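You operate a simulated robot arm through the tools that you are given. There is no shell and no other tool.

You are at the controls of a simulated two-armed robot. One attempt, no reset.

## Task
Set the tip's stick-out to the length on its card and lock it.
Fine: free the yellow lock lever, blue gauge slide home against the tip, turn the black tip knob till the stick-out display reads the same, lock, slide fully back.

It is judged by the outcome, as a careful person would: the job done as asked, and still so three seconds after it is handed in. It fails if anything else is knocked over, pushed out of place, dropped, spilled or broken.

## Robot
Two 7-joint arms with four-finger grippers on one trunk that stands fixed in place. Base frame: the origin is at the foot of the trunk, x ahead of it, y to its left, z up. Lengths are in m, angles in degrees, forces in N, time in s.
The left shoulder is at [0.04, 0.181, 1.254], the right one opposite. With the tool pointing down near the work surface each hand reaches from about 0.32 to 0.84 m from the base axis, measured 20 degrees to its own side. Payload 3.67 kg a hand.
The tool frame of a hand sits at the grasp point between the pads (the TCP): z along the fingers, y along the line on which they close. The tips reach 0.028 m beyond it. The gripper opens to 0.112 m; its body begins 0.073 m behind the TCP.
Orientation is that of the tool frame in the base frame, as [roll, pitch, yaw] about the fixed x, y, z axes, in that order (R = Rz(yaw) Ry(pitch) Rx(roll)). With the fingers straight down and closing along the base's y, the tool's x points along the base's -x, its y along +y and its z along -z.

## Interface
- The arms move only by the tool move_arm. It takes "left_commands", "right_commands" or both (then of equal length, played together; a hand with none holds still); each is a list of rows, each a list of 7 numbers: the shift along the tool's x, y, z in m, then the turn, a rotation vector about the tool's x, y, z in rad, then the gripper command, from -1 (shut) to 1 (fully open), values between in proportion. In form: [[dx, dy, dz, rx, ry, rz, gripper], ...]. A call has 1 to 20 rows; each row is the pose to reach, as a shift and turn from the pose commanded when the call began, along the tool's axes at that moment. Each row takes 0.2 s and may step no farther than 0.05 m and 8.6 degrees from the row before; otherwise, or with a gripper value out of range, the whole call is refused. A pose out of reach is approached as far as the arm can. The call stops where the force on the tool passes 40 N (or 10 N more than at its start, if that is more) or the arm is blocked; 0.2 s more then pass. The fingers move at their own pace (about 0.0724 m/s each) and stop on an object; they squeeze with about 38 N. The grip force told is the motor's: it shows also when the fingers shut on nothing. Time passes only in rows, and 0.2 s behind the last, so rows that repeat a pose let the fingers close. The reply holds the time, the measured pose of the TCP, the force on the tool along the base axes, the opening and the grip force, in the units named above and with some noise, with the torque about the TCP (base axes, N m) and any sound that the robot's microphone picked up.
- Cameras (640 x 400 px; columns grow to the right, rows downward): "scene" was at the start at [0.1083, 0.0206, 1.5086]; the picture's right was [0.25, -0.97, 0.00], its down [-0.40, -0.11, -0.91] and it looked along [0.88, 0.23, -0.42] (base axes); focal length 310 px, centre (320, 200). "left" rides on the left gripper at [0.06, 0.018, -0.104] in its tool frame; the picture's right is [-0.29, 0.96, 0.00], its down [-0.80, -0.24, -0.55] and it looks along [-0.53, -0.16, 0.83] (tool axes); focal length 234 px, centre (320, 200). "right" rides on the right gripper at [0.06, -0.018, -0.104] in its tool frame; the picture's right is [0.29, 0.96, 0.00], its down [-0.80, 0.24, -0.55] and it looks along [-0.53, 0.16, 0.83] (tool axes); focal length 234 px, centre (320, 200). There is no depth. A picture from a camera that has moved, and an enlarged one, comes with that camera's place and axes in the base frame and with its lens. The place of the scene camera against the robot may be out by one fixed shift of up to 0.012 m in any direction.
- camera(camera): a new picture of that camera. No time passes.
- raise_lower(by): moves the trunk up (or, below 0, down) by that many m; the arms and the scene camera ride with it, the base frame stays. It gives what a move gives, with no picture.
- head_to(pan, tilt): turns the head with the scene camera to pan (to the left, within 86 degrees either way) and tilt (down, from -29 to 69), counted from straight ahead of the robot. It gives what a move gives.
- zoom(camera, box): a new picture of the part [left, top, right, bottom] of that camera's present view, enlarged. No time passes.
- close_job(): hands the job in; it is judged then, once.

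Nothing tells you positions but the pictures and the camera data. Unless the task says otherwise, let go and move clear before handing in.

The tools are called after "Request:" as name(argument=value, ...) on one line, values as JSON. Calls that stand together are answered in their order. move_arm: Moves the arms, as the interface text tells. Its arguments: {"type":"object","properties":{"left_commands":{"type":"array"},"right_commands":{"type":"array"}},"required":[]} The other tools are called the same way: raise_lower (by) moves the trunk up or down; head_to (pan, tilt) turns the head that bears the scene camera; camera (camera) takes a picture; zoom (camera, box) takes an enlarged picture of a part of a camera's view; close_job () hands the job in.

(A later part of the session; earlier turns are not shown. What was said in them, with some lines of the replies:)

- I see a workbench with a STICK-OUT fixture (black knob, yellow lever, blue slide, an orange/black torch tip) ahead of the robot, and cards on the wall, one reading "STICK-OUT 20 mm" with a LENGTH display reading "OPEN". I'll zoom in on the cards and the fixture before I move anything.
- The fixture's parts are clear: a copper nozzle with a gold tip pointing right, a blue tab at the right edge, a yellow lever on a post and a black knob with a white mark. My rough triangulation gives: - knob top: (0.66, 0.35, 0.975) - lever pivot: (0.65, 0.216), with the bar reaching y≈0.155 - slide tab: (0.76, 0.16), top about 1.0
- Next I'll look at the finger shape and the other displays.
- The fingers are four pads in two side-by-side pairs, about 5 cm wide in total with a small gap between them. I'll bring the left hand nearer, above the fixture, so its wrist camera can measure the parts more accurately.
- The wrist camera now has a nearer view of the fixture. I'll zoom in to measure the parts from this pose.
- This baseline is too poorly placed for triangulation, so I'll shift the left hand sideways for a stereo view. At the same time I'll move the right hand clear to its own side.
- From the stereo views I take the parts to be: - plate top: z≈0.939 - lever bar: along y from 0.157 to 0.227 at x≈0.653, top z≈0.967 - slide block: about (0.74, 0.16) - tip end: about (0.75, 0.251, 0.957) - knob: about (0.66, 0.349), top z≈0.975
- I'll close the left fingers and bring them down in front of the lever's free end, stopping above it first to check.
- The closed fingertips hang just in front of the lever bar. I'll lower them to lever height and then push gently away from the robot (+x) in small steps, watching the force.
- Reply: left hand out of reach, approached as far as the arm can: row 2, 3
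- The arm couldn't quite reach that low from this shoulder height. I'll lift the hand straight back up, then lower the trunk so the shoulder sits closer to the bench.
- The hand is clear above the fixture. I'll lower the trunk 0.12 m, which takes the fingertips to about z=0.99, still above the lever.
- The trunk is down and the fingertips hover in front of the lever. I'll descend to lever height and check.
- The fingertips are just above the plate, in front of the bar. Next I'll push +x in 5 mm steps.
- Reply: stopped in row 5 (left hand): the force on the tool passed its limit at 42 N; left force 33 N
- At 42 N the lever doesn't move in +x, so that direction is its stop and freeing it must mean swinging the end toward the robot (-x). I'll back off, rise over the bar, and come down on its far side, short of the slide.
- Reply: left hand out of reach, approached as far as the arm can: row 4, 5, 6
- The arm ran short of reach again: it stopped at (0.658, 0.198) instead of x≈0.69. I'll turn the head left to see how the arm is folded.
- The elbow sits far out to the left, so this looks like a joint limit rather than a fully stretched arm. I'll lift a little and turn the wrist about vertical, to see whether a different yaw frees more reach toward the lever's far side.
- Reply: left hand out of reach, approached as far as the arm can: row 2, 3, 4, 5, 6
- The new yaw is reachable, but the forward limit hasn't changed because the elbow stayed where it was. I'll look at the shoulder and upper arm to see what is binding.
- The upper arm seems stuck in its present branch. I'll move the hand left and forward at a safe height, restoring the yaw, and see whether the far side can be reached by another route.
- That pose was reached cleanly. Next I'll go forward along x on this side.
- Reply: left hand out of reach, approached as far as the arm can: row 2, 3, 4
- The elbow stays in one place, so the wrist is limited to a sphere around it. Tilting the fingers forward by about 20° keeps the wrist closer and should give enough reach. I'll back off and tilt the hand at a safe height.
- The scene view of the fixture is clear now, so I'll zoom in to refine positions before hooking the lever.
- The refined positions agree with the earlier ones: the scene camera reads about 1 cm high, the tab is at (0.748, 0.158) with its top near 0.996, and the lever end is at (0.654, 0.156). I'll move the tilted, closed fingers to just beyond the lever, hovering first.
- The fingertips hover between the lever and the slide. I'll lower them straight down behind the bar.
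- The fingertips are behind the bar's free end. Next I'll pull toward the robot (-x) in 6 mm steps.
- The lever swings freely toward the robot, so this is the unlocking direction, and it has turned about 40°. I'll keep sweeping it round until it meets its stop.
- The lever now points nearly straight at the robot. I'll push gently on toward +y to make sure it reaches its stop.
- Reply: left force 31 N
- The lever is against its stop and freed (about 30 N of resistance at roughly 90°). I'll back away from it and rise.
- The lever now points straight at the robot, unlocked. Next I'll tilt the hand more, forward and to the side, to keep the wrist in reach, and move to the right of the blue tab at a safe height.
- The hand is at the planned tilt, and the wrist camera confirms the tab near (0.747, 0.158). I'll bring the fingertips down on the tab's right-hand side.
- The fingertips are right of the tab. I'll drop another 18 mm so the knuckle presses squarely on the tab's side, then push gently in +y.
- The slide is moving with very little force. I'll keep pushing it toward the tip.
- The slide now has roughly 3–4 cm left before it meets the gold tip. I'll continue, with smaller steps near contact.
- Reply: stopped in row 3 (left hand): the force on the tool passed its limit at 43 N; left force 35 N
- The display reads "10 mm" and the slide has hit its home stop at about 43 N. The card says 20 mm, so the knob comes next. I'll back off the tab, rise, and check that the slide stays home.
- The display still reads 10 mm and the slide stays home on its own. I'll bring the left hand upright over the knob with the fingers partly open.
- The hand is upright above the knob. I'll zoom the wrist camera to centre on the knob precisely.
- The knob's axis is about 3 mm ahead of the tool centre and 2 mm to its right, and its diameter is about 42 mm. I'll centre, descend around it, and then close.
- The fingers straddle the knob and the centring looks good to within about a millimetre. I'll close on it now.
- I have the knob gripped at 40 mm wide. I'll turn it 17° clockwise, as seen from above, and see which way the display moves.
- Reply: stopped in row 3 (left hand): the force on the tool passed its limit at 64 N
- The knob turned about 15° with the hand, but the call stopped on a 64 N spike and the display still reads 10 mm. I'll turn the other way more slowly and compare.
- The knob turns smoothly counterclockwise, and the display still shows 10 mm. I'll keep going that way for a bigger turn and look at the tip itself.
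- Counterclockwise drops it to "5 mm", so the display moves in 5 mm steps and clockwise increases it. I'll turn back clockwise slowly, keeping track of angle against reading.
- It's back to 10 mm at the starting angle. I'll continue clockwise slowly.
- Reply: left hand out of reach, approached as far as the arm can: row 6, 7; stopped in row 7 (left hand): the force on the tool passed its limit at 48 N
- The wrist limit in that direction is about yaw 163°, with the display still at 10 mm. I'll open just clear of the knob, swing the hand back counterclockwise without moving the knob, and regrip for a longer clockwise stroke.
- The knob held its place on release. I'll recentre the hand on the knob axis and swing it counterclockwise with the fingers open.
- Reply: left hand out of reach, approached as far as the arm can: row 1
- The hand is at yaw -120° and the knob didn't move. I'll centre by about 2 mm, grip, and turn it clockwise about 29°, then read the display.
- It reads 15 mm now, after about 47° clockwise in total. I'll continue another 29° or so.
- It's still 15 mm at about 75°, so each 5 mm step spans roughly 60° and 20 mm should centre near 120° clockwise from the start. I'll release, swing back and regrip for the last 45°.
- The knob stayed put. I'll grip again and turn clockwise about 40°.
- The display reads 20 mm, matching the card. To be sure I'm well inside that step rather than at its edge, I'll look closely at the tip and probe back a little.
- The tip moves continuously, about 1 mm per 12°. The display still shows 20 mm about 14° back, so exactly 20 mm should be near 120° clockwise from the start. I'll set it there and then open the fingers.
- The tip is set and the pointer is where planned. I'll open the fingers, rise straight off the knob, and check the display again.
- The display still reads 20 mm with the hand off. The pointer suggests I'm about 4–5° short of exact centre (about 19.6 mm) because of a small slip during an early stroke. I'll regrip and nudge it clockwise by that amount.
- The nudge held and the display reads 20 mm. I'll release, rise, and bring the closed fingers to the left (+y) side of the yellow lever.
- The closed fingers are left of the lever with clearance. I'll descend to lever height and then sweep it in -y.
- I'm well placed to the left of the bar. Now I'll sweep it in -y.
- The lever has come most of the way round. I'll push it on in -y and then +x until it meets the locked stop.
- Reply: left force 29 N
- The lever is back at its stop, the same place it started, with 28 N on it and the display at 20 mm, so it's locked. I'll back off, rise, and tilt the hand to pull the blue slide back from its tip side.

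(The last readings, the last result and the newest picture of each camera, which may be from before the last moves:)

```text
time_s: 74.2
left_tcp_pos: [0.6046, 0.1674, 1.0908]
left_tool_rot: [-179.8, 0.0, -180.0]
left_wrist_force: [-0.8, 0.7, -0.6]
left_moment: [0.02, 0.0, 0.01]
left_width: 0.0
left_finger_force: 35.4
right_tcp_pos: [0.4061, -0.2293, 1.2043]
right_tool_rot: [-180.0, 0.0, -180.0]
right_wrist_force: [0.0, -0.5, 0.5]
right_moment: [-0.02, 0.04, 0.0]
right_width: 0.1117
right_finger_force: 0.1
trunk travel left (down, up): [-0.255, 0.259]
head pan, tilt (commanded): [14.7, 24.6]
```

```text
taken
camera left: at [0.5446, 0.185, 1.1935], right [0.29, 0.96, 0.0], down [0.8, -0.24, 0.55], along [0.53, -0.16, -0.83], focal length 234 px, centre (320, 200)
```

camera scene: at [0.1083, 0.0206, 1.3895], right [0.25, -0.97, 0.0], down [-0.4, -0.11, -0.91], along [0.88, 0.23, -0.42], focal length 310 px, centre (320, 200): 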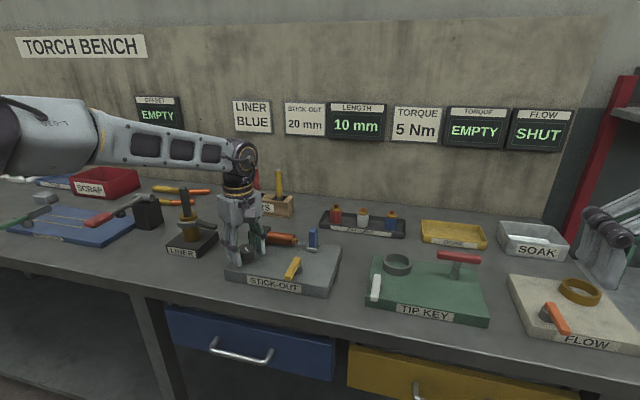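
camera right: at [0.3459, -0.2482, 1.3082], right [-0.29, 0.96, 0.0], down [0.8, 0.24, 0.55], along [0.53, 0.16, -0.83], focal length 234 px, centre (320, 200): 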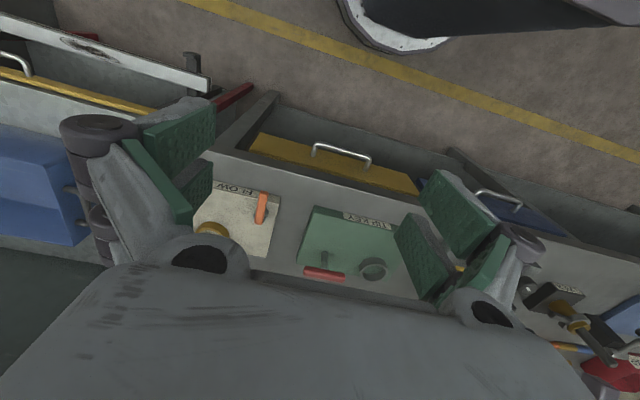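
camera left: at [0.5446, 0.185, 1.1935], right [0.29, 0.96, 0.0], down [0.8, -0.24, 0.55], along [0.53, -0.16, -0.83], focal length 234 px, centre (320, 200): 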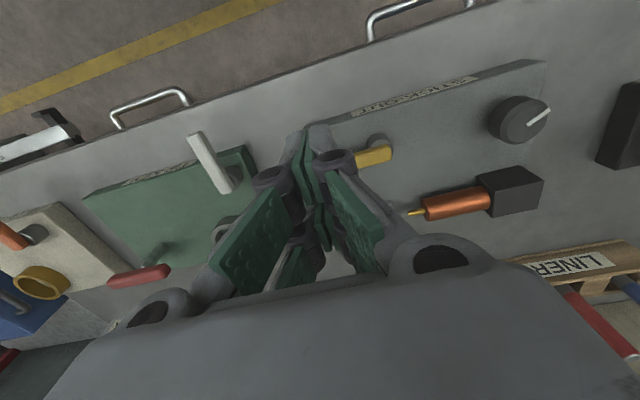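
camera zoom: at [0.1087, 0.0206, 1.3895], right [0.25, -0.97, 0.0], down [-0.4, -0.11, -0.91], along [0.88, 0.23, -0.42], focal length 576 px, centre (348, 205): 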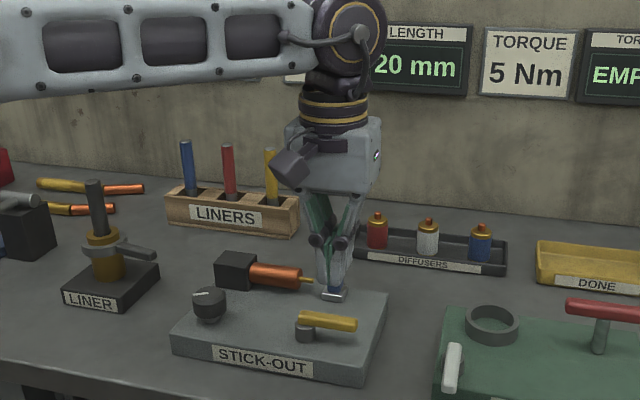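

The lever is back along its original line, in the locked position. I'll now tilt the hand and move up over the nozzle side of the slide at a safe height.

Request:
move_arm(left_commands=[[-0.019, 0.0195, -0.002, 0.0687, -0.0932, 0.0164, -1], [-0.038, 0.039, -0.004, 0.1374, -0.1864, 0.0328, -1], [-0.057, 0.0585, -0.006, 0.2061, -0.2796, 0.0492, -1], [-0.076, 0.078, -0.008, 0.2748, -0.3728, 0.0656, -1], [-0.0954, 0.0976, -0.009, 0.3435, -0.466, 0.082, -1], [-0.0954, 0.0976, -0.009, 0.3435, -0.466, 0.082, -1]])

Request:
camera(camera="left")

Request:
zoom(camera="scene", box=[215, 190, 375, 300])

```text
time_s: 75.6
left_tcp_pos: [0.6975, 0.2659, 1.0965]
left_tool_rot: [-159.8, 27.1, -179.9]
left_wrist_force: [-1.0, 1.2, 0.1]
left_moment: [-0.02, -0.01, -0.01]
left_width: 0.0001
left_finger_force: 35.5
right_tcp_pos: [0.4058, -0.2303, 1.205]
right_tool_rot: [179.9, 0.0, -179.9]
right_wrist_force: [0.0, -0.5, -0.1]
right_moment: [0.01, -0.01, 0.01]
right_width: 0.112
right_finger_force: 0.0
trunk travel left (down, up): [-0.255, 0.259]
head pan, tilt (commanded): [14.7, 24.6]
```

```text
taken
camera left: at [0.6025, 0.3183, 1.1502], right [0.41, 0.9, -0.16], down [0.44, -0.03, 0.9], along [0.8, -0.44, -0.41], focal length 234 px, centre (320, 200)
```

left: 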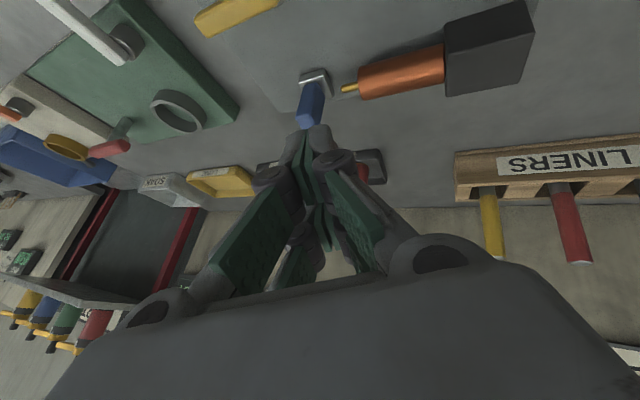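

```text
3.64 times, centred on (295, 245) of scene
camera zoom: at [0.1081, 0.0197, 1.3896], right [0.25, -0.97, 0.0], down [-0.4, -0.11, -0.91], along [0.88, 0.23, -0.42], focal length 1126 px, centre (411, 36)
```

zoom: 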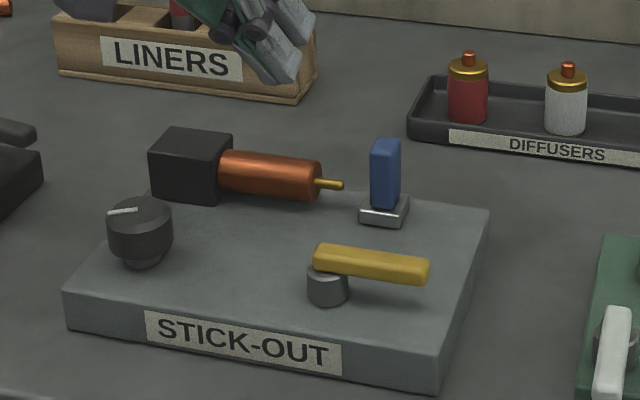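

All the parts are clearly visible: the tip is extended, the lever is across, and the tab is at its home stop. I'll measure the tab and tip from the wrist camera before coming down between them.

Request:
zoom(camera="left", box=[260, 40, 420, 160])

Request:
zoom(camera="scene", box=[270, 220, 345, 270])

```text
3.33 times, centred on (340, 100) of left
camera zoom: at [0.6025, 0.3183, 1.1502], right [0.41, 0.9, -0.16], down [0.44, -0.03, 0.9], along [0.8, -0.44, -0.41], focal length 781 px, centre (253, 533)
```

zoom: 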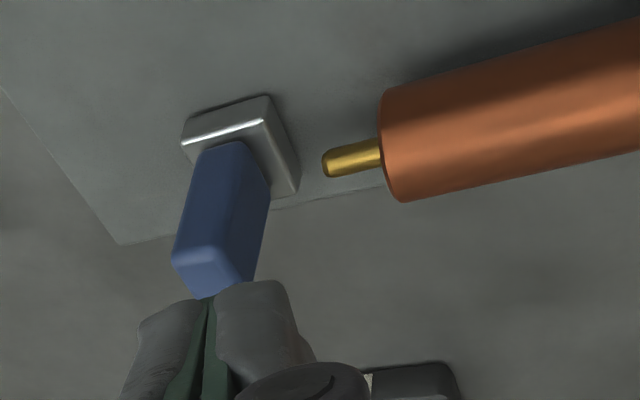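

```text
8.00 times, centred on (308, 245) of scene
camera zoom: at [0.1081, 0.0197, 1.3896], right [0.25, -0.97, 0.0], down [-0.4, -0.11, -0.91], along [0.88, 0.23, -0.42], focal length 2476 px, centre (420, -160)
```

zoom: 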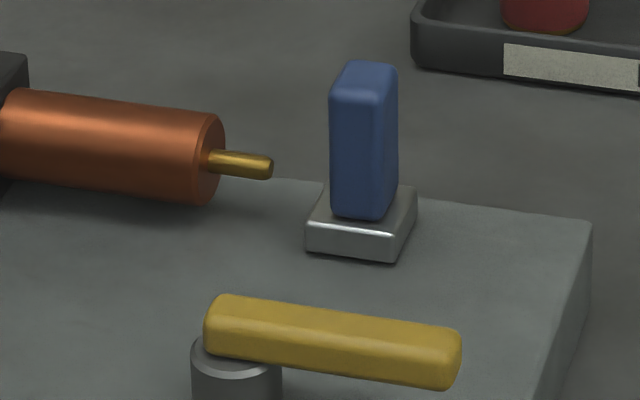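

The wrist camera puts the tab top at about (0.744, 0.213), the tip end at y≈0.240 and the nozzle face at y≈0.258. I'll move to just above the gap between the tab and the nozzle.

Request:
move_arm(left_commands=[[-0.0138, 0.0029, 0.0283, 0, 0, 0, -1], [-0.0275, 0.0057, 0.0565, 0, 0, 0, -1], [-0.0275, 0.0057, 0.0565, 0, 0, 0, -1]])

Request:
zoom(camera="left", box=[240, 40, 480, 220])

Request:
zoom(camera="scene", box=[255, 190, 355, 270])

```text
time_s: 76.4
left_tcp_pos: [0.7478, 0.2527, 1.0576]
left_tool_rot: [-159.8, 27.1, -179.9]
left_wrist_force: [-0.1, 0.7, 0.3]
left_moment: [0.02, 0.02, -0.03]
left_width: 0.0
left_finger_force: 35.6
right_tcp_pos: [0.4045, -0.2297, 1.2062]
right_tool_rot: [-180.0, 0.1, -179.9]
right_wrist_force: [-0.2, 0.3, 0.2]
right_moment: [0.01, -0.01, 0.02]
right_width: 0.1122
right_finger_force: 0.1
trunk travel left (down, up): [-0.255, 0.259]
head pan, tilt (commanded): [14.7, 24.6]
```

```text
2.22 times, centred on (360, 130) of left
camera zoom: at [0.6512, 0.3049, 1.1122], right [0.41, 0.9, -0.16], down [0.44, -0.03, 0.9], along [0.8, -0.44, -0.41], focal length 520 px, centre (231, 356)
```

zoom: 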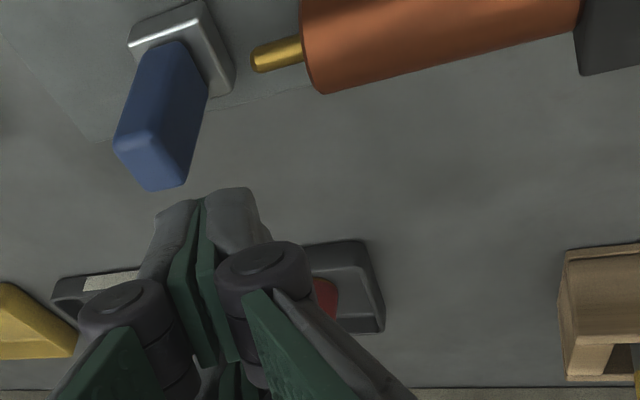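

```text
5.00 times, centred on (305, 230) of scene
camera zoom: at [0.1072, 0.021, 1.3896], right [0.25, -0.97, 0.0], down [-0.4, -0.11, -0.91], along [0.88, 0.23, -0.42], focal length 1548 px, centre (395, 50)
```

zoom: 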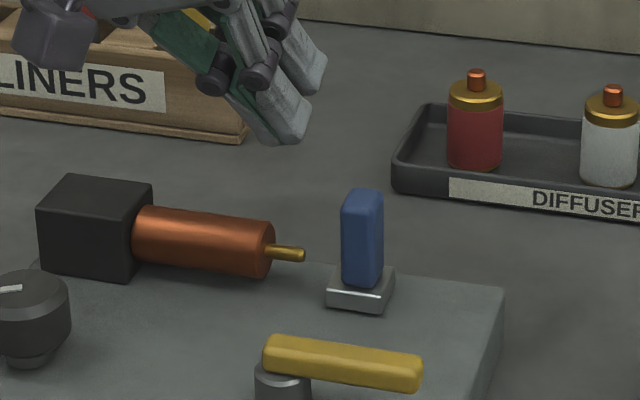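

The tilted fingers sit above the gap, and the projected position matches. I'll lower carefully into the space above the gold tip, between tab and nozzle.

Request:
move_arm(left_commands=[[0.0068, -0.002, 0.015, 0, 0, 0, -1], [0.0136, 0.0024, 0.0276, 0, 0, 0, -1], [0.0175, 0.0048, 0.034, 0, 0, 0, -1], [0.0214, 0.0071, 0.0404, 0, 0, 0, -1], [0.0214, 0.0071, 0.0404, 0, 0, 0, -1]])

Request:
zoom(camera="left", box=[240, 40, 480, 220])

Request:
zoom(camera="scene", box=[255, 190, 355, 270])

```text
time_s: 77.6
left_tcp_pos: [0.7465, 0.2441, 1.0159]
left_tool_rot: [-159.8, 27.0, -180.0]
left_wrist_force: [-0.5, 0.2, -0.7]
left_moment: [0.04, 0.02, 0.01]
left_width: 0.0003
left_finger_force: 35.2
right_tcp_pos: [0.406, -0.2285, 1.2043]
right_tool_rot: [-179.9, 0.0, -180.0]
right_wrist_force: [-0.3, -0.4, -0.1]
right_moment: [0.01, 0.01, -0.04]
right_width: 0.1122
right_finger_force: 0.0
trunk travel left (down, up): [-0.255, 0.259]
head pan, tilt (commanded): [14.7, 24.6]
```

```text
2.22 times, centred on (360, 130) of left
camera zoom: at [0.6511, 0.2966, 1.0692], right [0.41, 0.9, -0.16], down [0.44, -0.03, 0.9], along [0.8, -0.44, -0.41], focal length 520 px, centre (231, 356)
```

zoom: 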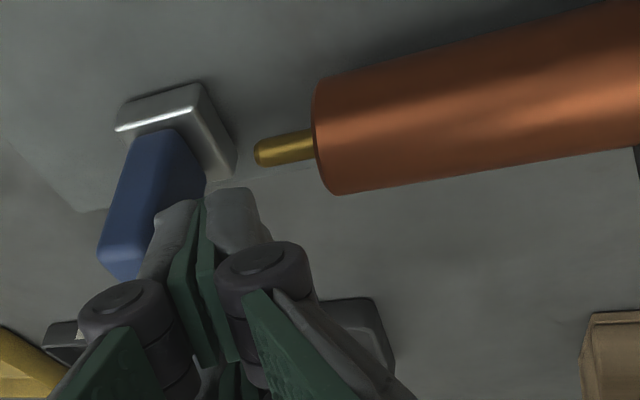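

```text
5.00 times, centred on (305, 230) of scene
camera zoom: at [0.1082, 0.0205, 1.3895], right [0.25, -0.97, 0.0], down [-0.4, -0.11, -0.91], along [0.88, 0.23, -0.42], focal length 1548 px, centre (395, 50)
```

zoom: 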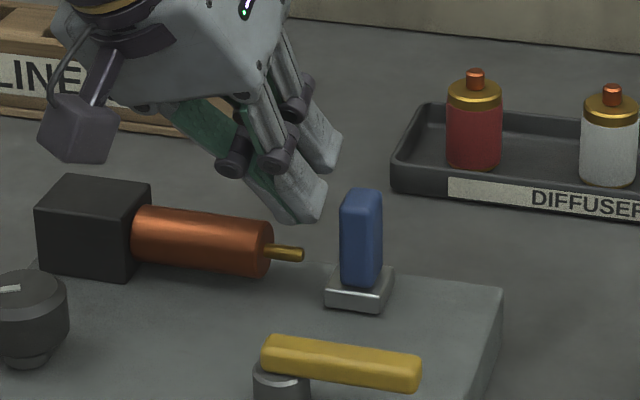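

There's a good overlap in height with the tab and clearance to the nozzle and gold tip. I'll push the slide back in -y now.

Request:
move_arm(left_commands=[[0, -0.0075, 0.0027, 0, 0, 0, -1], [0, -0.015, 0.0055, 0, 0, 0, -1], [0, -0.0226, 0.0082, 0, 0, 0, -1], [0, -0.03, 0.0109, 0, 0, 0, -1], [0, -0.0376, 0.0137, 0, 0, 0, -1]])

Request:
zoom(camera="left", box=[240, 40, 480, 220])

Request:
zoom(camera="scene", box=[235, 90, 395, 290])

```text
time_s: 78.8
left_tcp_pos: [0.7467, 0.2029, 1.0161]
left_tool_rot: [-159.8, 27.0, -179.9]
left_wrist_force: [-0.2, 0.6, -0.3]
left_moment: [0.01, -0.01, -0.01]
left_width: 0.0
left_finger_force: 35.8
right_tcp_pos: [0.4067, -0.2297, 1.2049]
right_tool_rot: [-179.9, 0.0, -179.9]
right_wrist_force: [1.0, -1.0, 0.1]
right_moment: [-0.01, 0.01, 0.03]
right_width: 0.112
right_finger_force: 0.1
trunk travel left (down, up): [-0.255, 0.259]
head pan, tilt (commanded): [14.7, 24.6]
```

```text
2.22 times, centred on (360, 130) of left
camera zoom: at [0.6511, 0.2557, 1.0694], right [0.41, 0.9, -0.16], down [0.44, -0.03, 0.9], along [0.8, -0.44, -0.41], focal length 520 px, centre (231, 356)
```

zoom: 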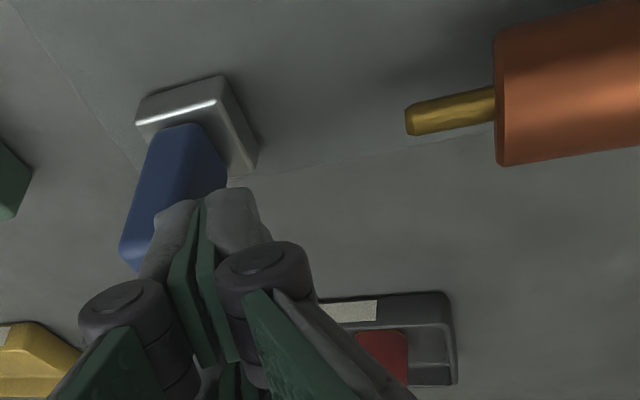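

```text
2.00 times, centred on (315, 190) of scene
camera zoom: at [0.1084, 0.0203, 1.3895], right [0.25, -0.97, 0.0], down [-0.4, -0.11, -0.91], along [0.88, 0.23, -0.42], focal length 619 px, centre (330, 220)
```

zoom: 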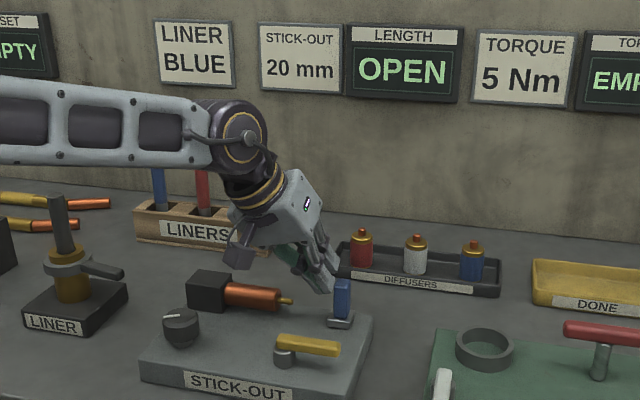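

The slide is moving back and the display has returned to "OPEN", as it read at the start. I'll keep pushing until it meets its rear stop.

Request:
move_arm(left_commands=[[0, -0.0056, 0.002, 0, 0, 0, -1], [0, -0.0113, 0.0041, 0, 0, 0, -1], [0, -0.0169, 0.0062, 0, 0, 0, -1], [0, -0.0207, 0.0075, 0, 0, 0, -1], [0, -0.0244, 0.0089, 0, 0, 0, -1]])

Request:
zoom(camera="left", box=[240, 40, 480, 220])

Request:
zoom(camera="scene", box=[215, 220, 355, 305])

```text
time_s: 80.0
left_tcp_pos: [0.7461, 0.1852, 1.0163]
left_tool_rot: [-159.8, 27.1, -179.8]
left_wrist_force: [-4.3, 32.5, 7.2]
left_moment: [0.58, 0.16, -0.31]
left_width: 0.0
left_finger_force: 35.9
right_tcp_pos: [0.4051, -0.2257, 1.2058]
right_tool_rot: [-179.8, -0.1, -179.9]
right_wrist_force: [1.7, -0.1, 0.1]
right_moment: [0.01, 0.03, 0.01]
right_width: 0.1119
right_finger_force: 0.0
trunk travel left (down, up): [-0.255, 0.259]
head pan, tilt (commanded): [14.7, 24.6]
```

```text
2.22 times, centred on (360, 130) of left
camera zoom: at [0.6507, 0.2368, 1.0694], right [0.4, 0.9, -0.16], down [0.44, -0.03, 0.9], along [0.81, -0.43, -0.41], focal length 520 px, centre (231, 356)
```

zoom: 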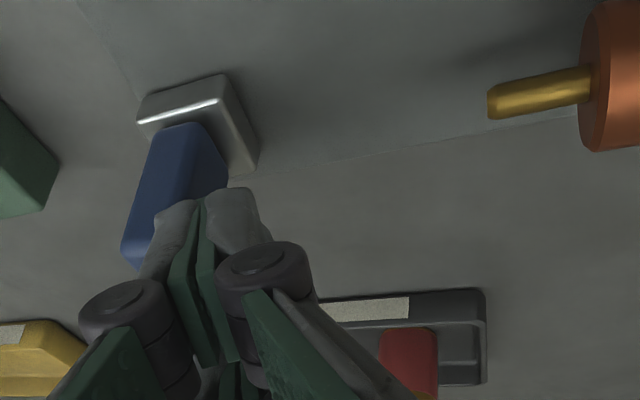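

```text
4.57 times, centred on (285, 262) of scene
camera zoom: at [0.1068, 0.0259, 1.3896], right [0.26, -0.97, 0.0], down [-0.4, -0.11, -0.91], along [0.88, 0.23, -0.42], focal length 1415 px, centre (480, -86)
```

zoom: 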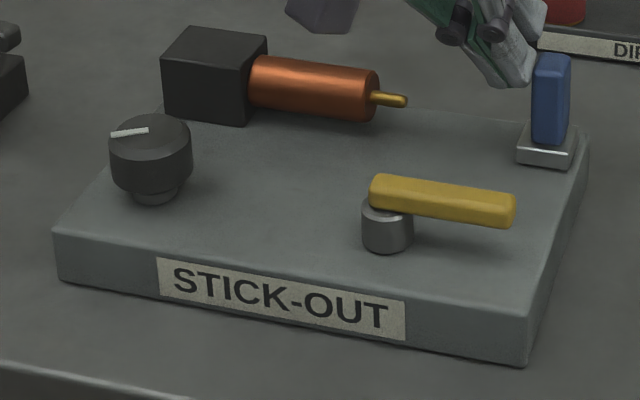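

The slide is hard against its rear stop at about 32 N, in the same place as at the start, and the lever and tip look right. I'll back the hand off and rise clear.

Request:
move_arm(left_commands=[[0, 0.0094, -0.0034, 0, 0, 0, -1], [0, 0.0188, -0.0068, 0, 0, 0, -1], [-0.0182, 0.0066, -0.0403, 0, 0, 0, -1], [-0.0364, -0.0057, -0.0737, 0, 0, 0, -1], [-0.05, -0.0149, -0.0988, 0, 0, 0, -1], [-0.05, -0.0149, -0.0988, 0, 0, 0, -1]])

Request:
zoom(camera="scene", box=[215, 220, 355, 305])

Request:
camera(camera="scene")

```text
time_s: 81.4
left_tcp_pos: [0.7481, 0.199, 1.127]
left_tool_rot: [-159.8, 27.1, -179.9]
left_wrist_force: [0.5, 0.9, 0.7]
left_moment: [0.0, -0.01, -0.01]
left_width: 0.0
left_finger_force: 35.7
right_tcp_pos: [0.406, -0.2294, 1.2048]
right_tool_rot: [-180.0, 0.0, -179.9]
right_wrist_force: [0.2, -0.5, -0.3]
right_moment: [0.02, 0.01, 0.02]
right_width: 0.1121
right_finger_force: 0.0
trunk travel left (down, up): [-0.255, 0.259]
head pan, tilt (commanded): [14.7, 24.6]
```

```text
4.57 times, centred on (285, 262) of scene
camera zoom: at [0.1086, 0.021, 1.3895], right [0.25, -0.97, 0.0], down [-0.4, -0.11, -0.91], along [0.88, 0.23, -0.42], focal length 1415 px, centre (480, -86)
```

zoom: 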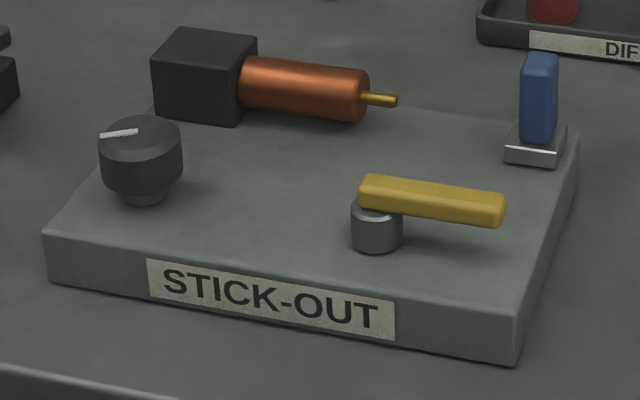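

```text
taken
camera scene: at [0.1086, 0.021, 1.3895], right [0.25, -0.97, 0.0], down [-0.4, -0.11, -0.91], along [0.88, 0.23, -0.42], focal length 310 px, centre (320, 200)
```

scene: 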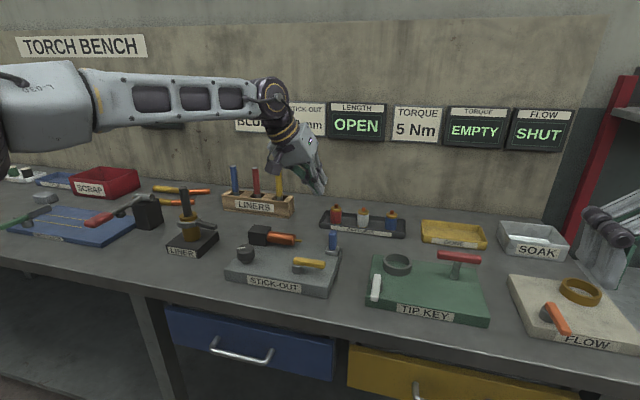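

The fixture matches its starting layout, apart from the extended tip and the turned knob: lever locked, slide fully back. I'll bring the left hand upright and well clear of the bench items.

Request:
move_arm(left_commands=[[0.0207, 0.01, -0.0308, -0.0573, 0.0777, -0.0137, -1], [0.0413, 0.0201, -0.0617, -0.1147, 0.1553, -0.0273, -1], [0.062, 0.0302, -0.0925, -0.172, 0.233, -0.041, -1], [0.0827, 0.0403, -0.1233, -0.2293, 0.3107, -0.0547, -1], [0.1033, 0.0503, -0.1542, -0.2867, 0.3883, -0.0683, -1], [0.124, 0.0604, -0.185, -0.344, 0.466, -0.082, -1], [0.124, 0.0604, -0.185, -0.344, 0.466, -0.082, -1]])

Request:
camera(camera="scene")

Request:
zoom(camera="left", box=[200, 60, 500, 280])

Request:
zoom(camera="scene", box=[270, 220, 345, 270])

```text
time_s: 83.0
left_tcp_pos: [0.566, 0.3171, 1.2064]
left_tool_rot: [180.0, -0.1, -179.9]
left_wrist_force: [0.1, -0.2, -0.6]
left_moment: [-0.04, 0.04, 0.01]
left_width: 0.0
left_finger_force: 35.4
right_tcp_pos: [0.4072, -0.2289, 1.2039]
right_tool_rot: [-180.0, -0.1, -179.9]
right_wrist_force: [0.1, -0.7, -0.4]
right_moment: [0.01, -0.01, -0.01]
right_width: 0.1123
right_finger_force: 0.0
trunk travel left (down, up): [-0.255, 0.259]
head pan, tilt (commanded): [14.7, 24.6]
```

```text
taken
camera scene: at [0.109, 0.0204, 1.3895], right [0.25, -0.97, 0.0], down [-0.4, -0.11, -0.91], along [0.88, 0.23, -0.42], focal length 310 px, centre (320, 200)
```

scene: 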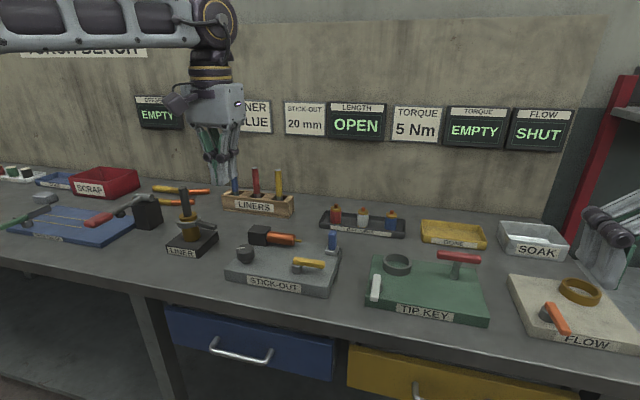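

```text
1.82 times, centred on (350, 170) of left
camera zoom: at [0.5054, 0.3353, 1.3093], right [0.29, 0.96, 0.0], down [0.8, -0.24, 0.55], along [0.53, -0.16, -0.83], focal length 426 px, centre (266, 254)
```

zoom: 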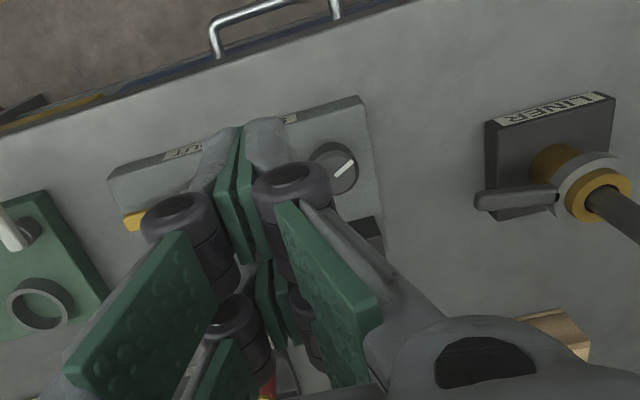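

```text
8.00 times, centred on (308, 245) of scene
camera zoom: at [0.109, 0.0204, 1.3895], right [0.25, -0.97, 0.0], down [-0.4, -0.11, -0.91], along [0.88, 0.23, -0.42], focal length 2476 px, centre (420, -160)
```

zoom: 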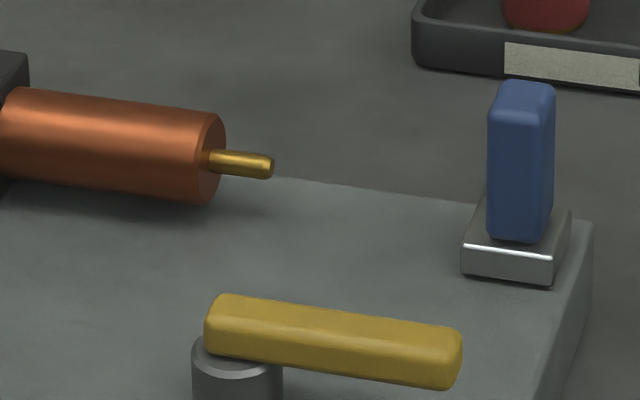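

The fixture is finished. The tip stayed where it was set when the display read 20 mm, the lever is locked at its stop, and the slide is fully back, so the display reads "OPEN" as at the start. Both hands are clear and nothing else has moved, so I'm handing the job in.

Request:
close_job()

```text
The job is handed in.
```

The tip's stick-out is set to the card's 20 mm and locked, and I've handed the job in.

- **Setting:** with the blue slide home, the display read 20 mm, matching the card. It rounds to 5 mm steps, so I fine-set the knob by its pointer angle. From pictures the tip sticks out about 18–20 mm.
- **Lock and slide:** the yellow lever was pushed back firmly to the stop where it started. The blue slide is fully back against its rear stop, so the display reads "OPEN", as it did at the start.
- **Rest of the bench:** nothing else looks moved, and both hands are clear of the work.

I pushed the lever, slide and knob to about 30–45 N at their stops, with one brief 64 N spike while turning the knob. I saw no damage or shift from any of it.
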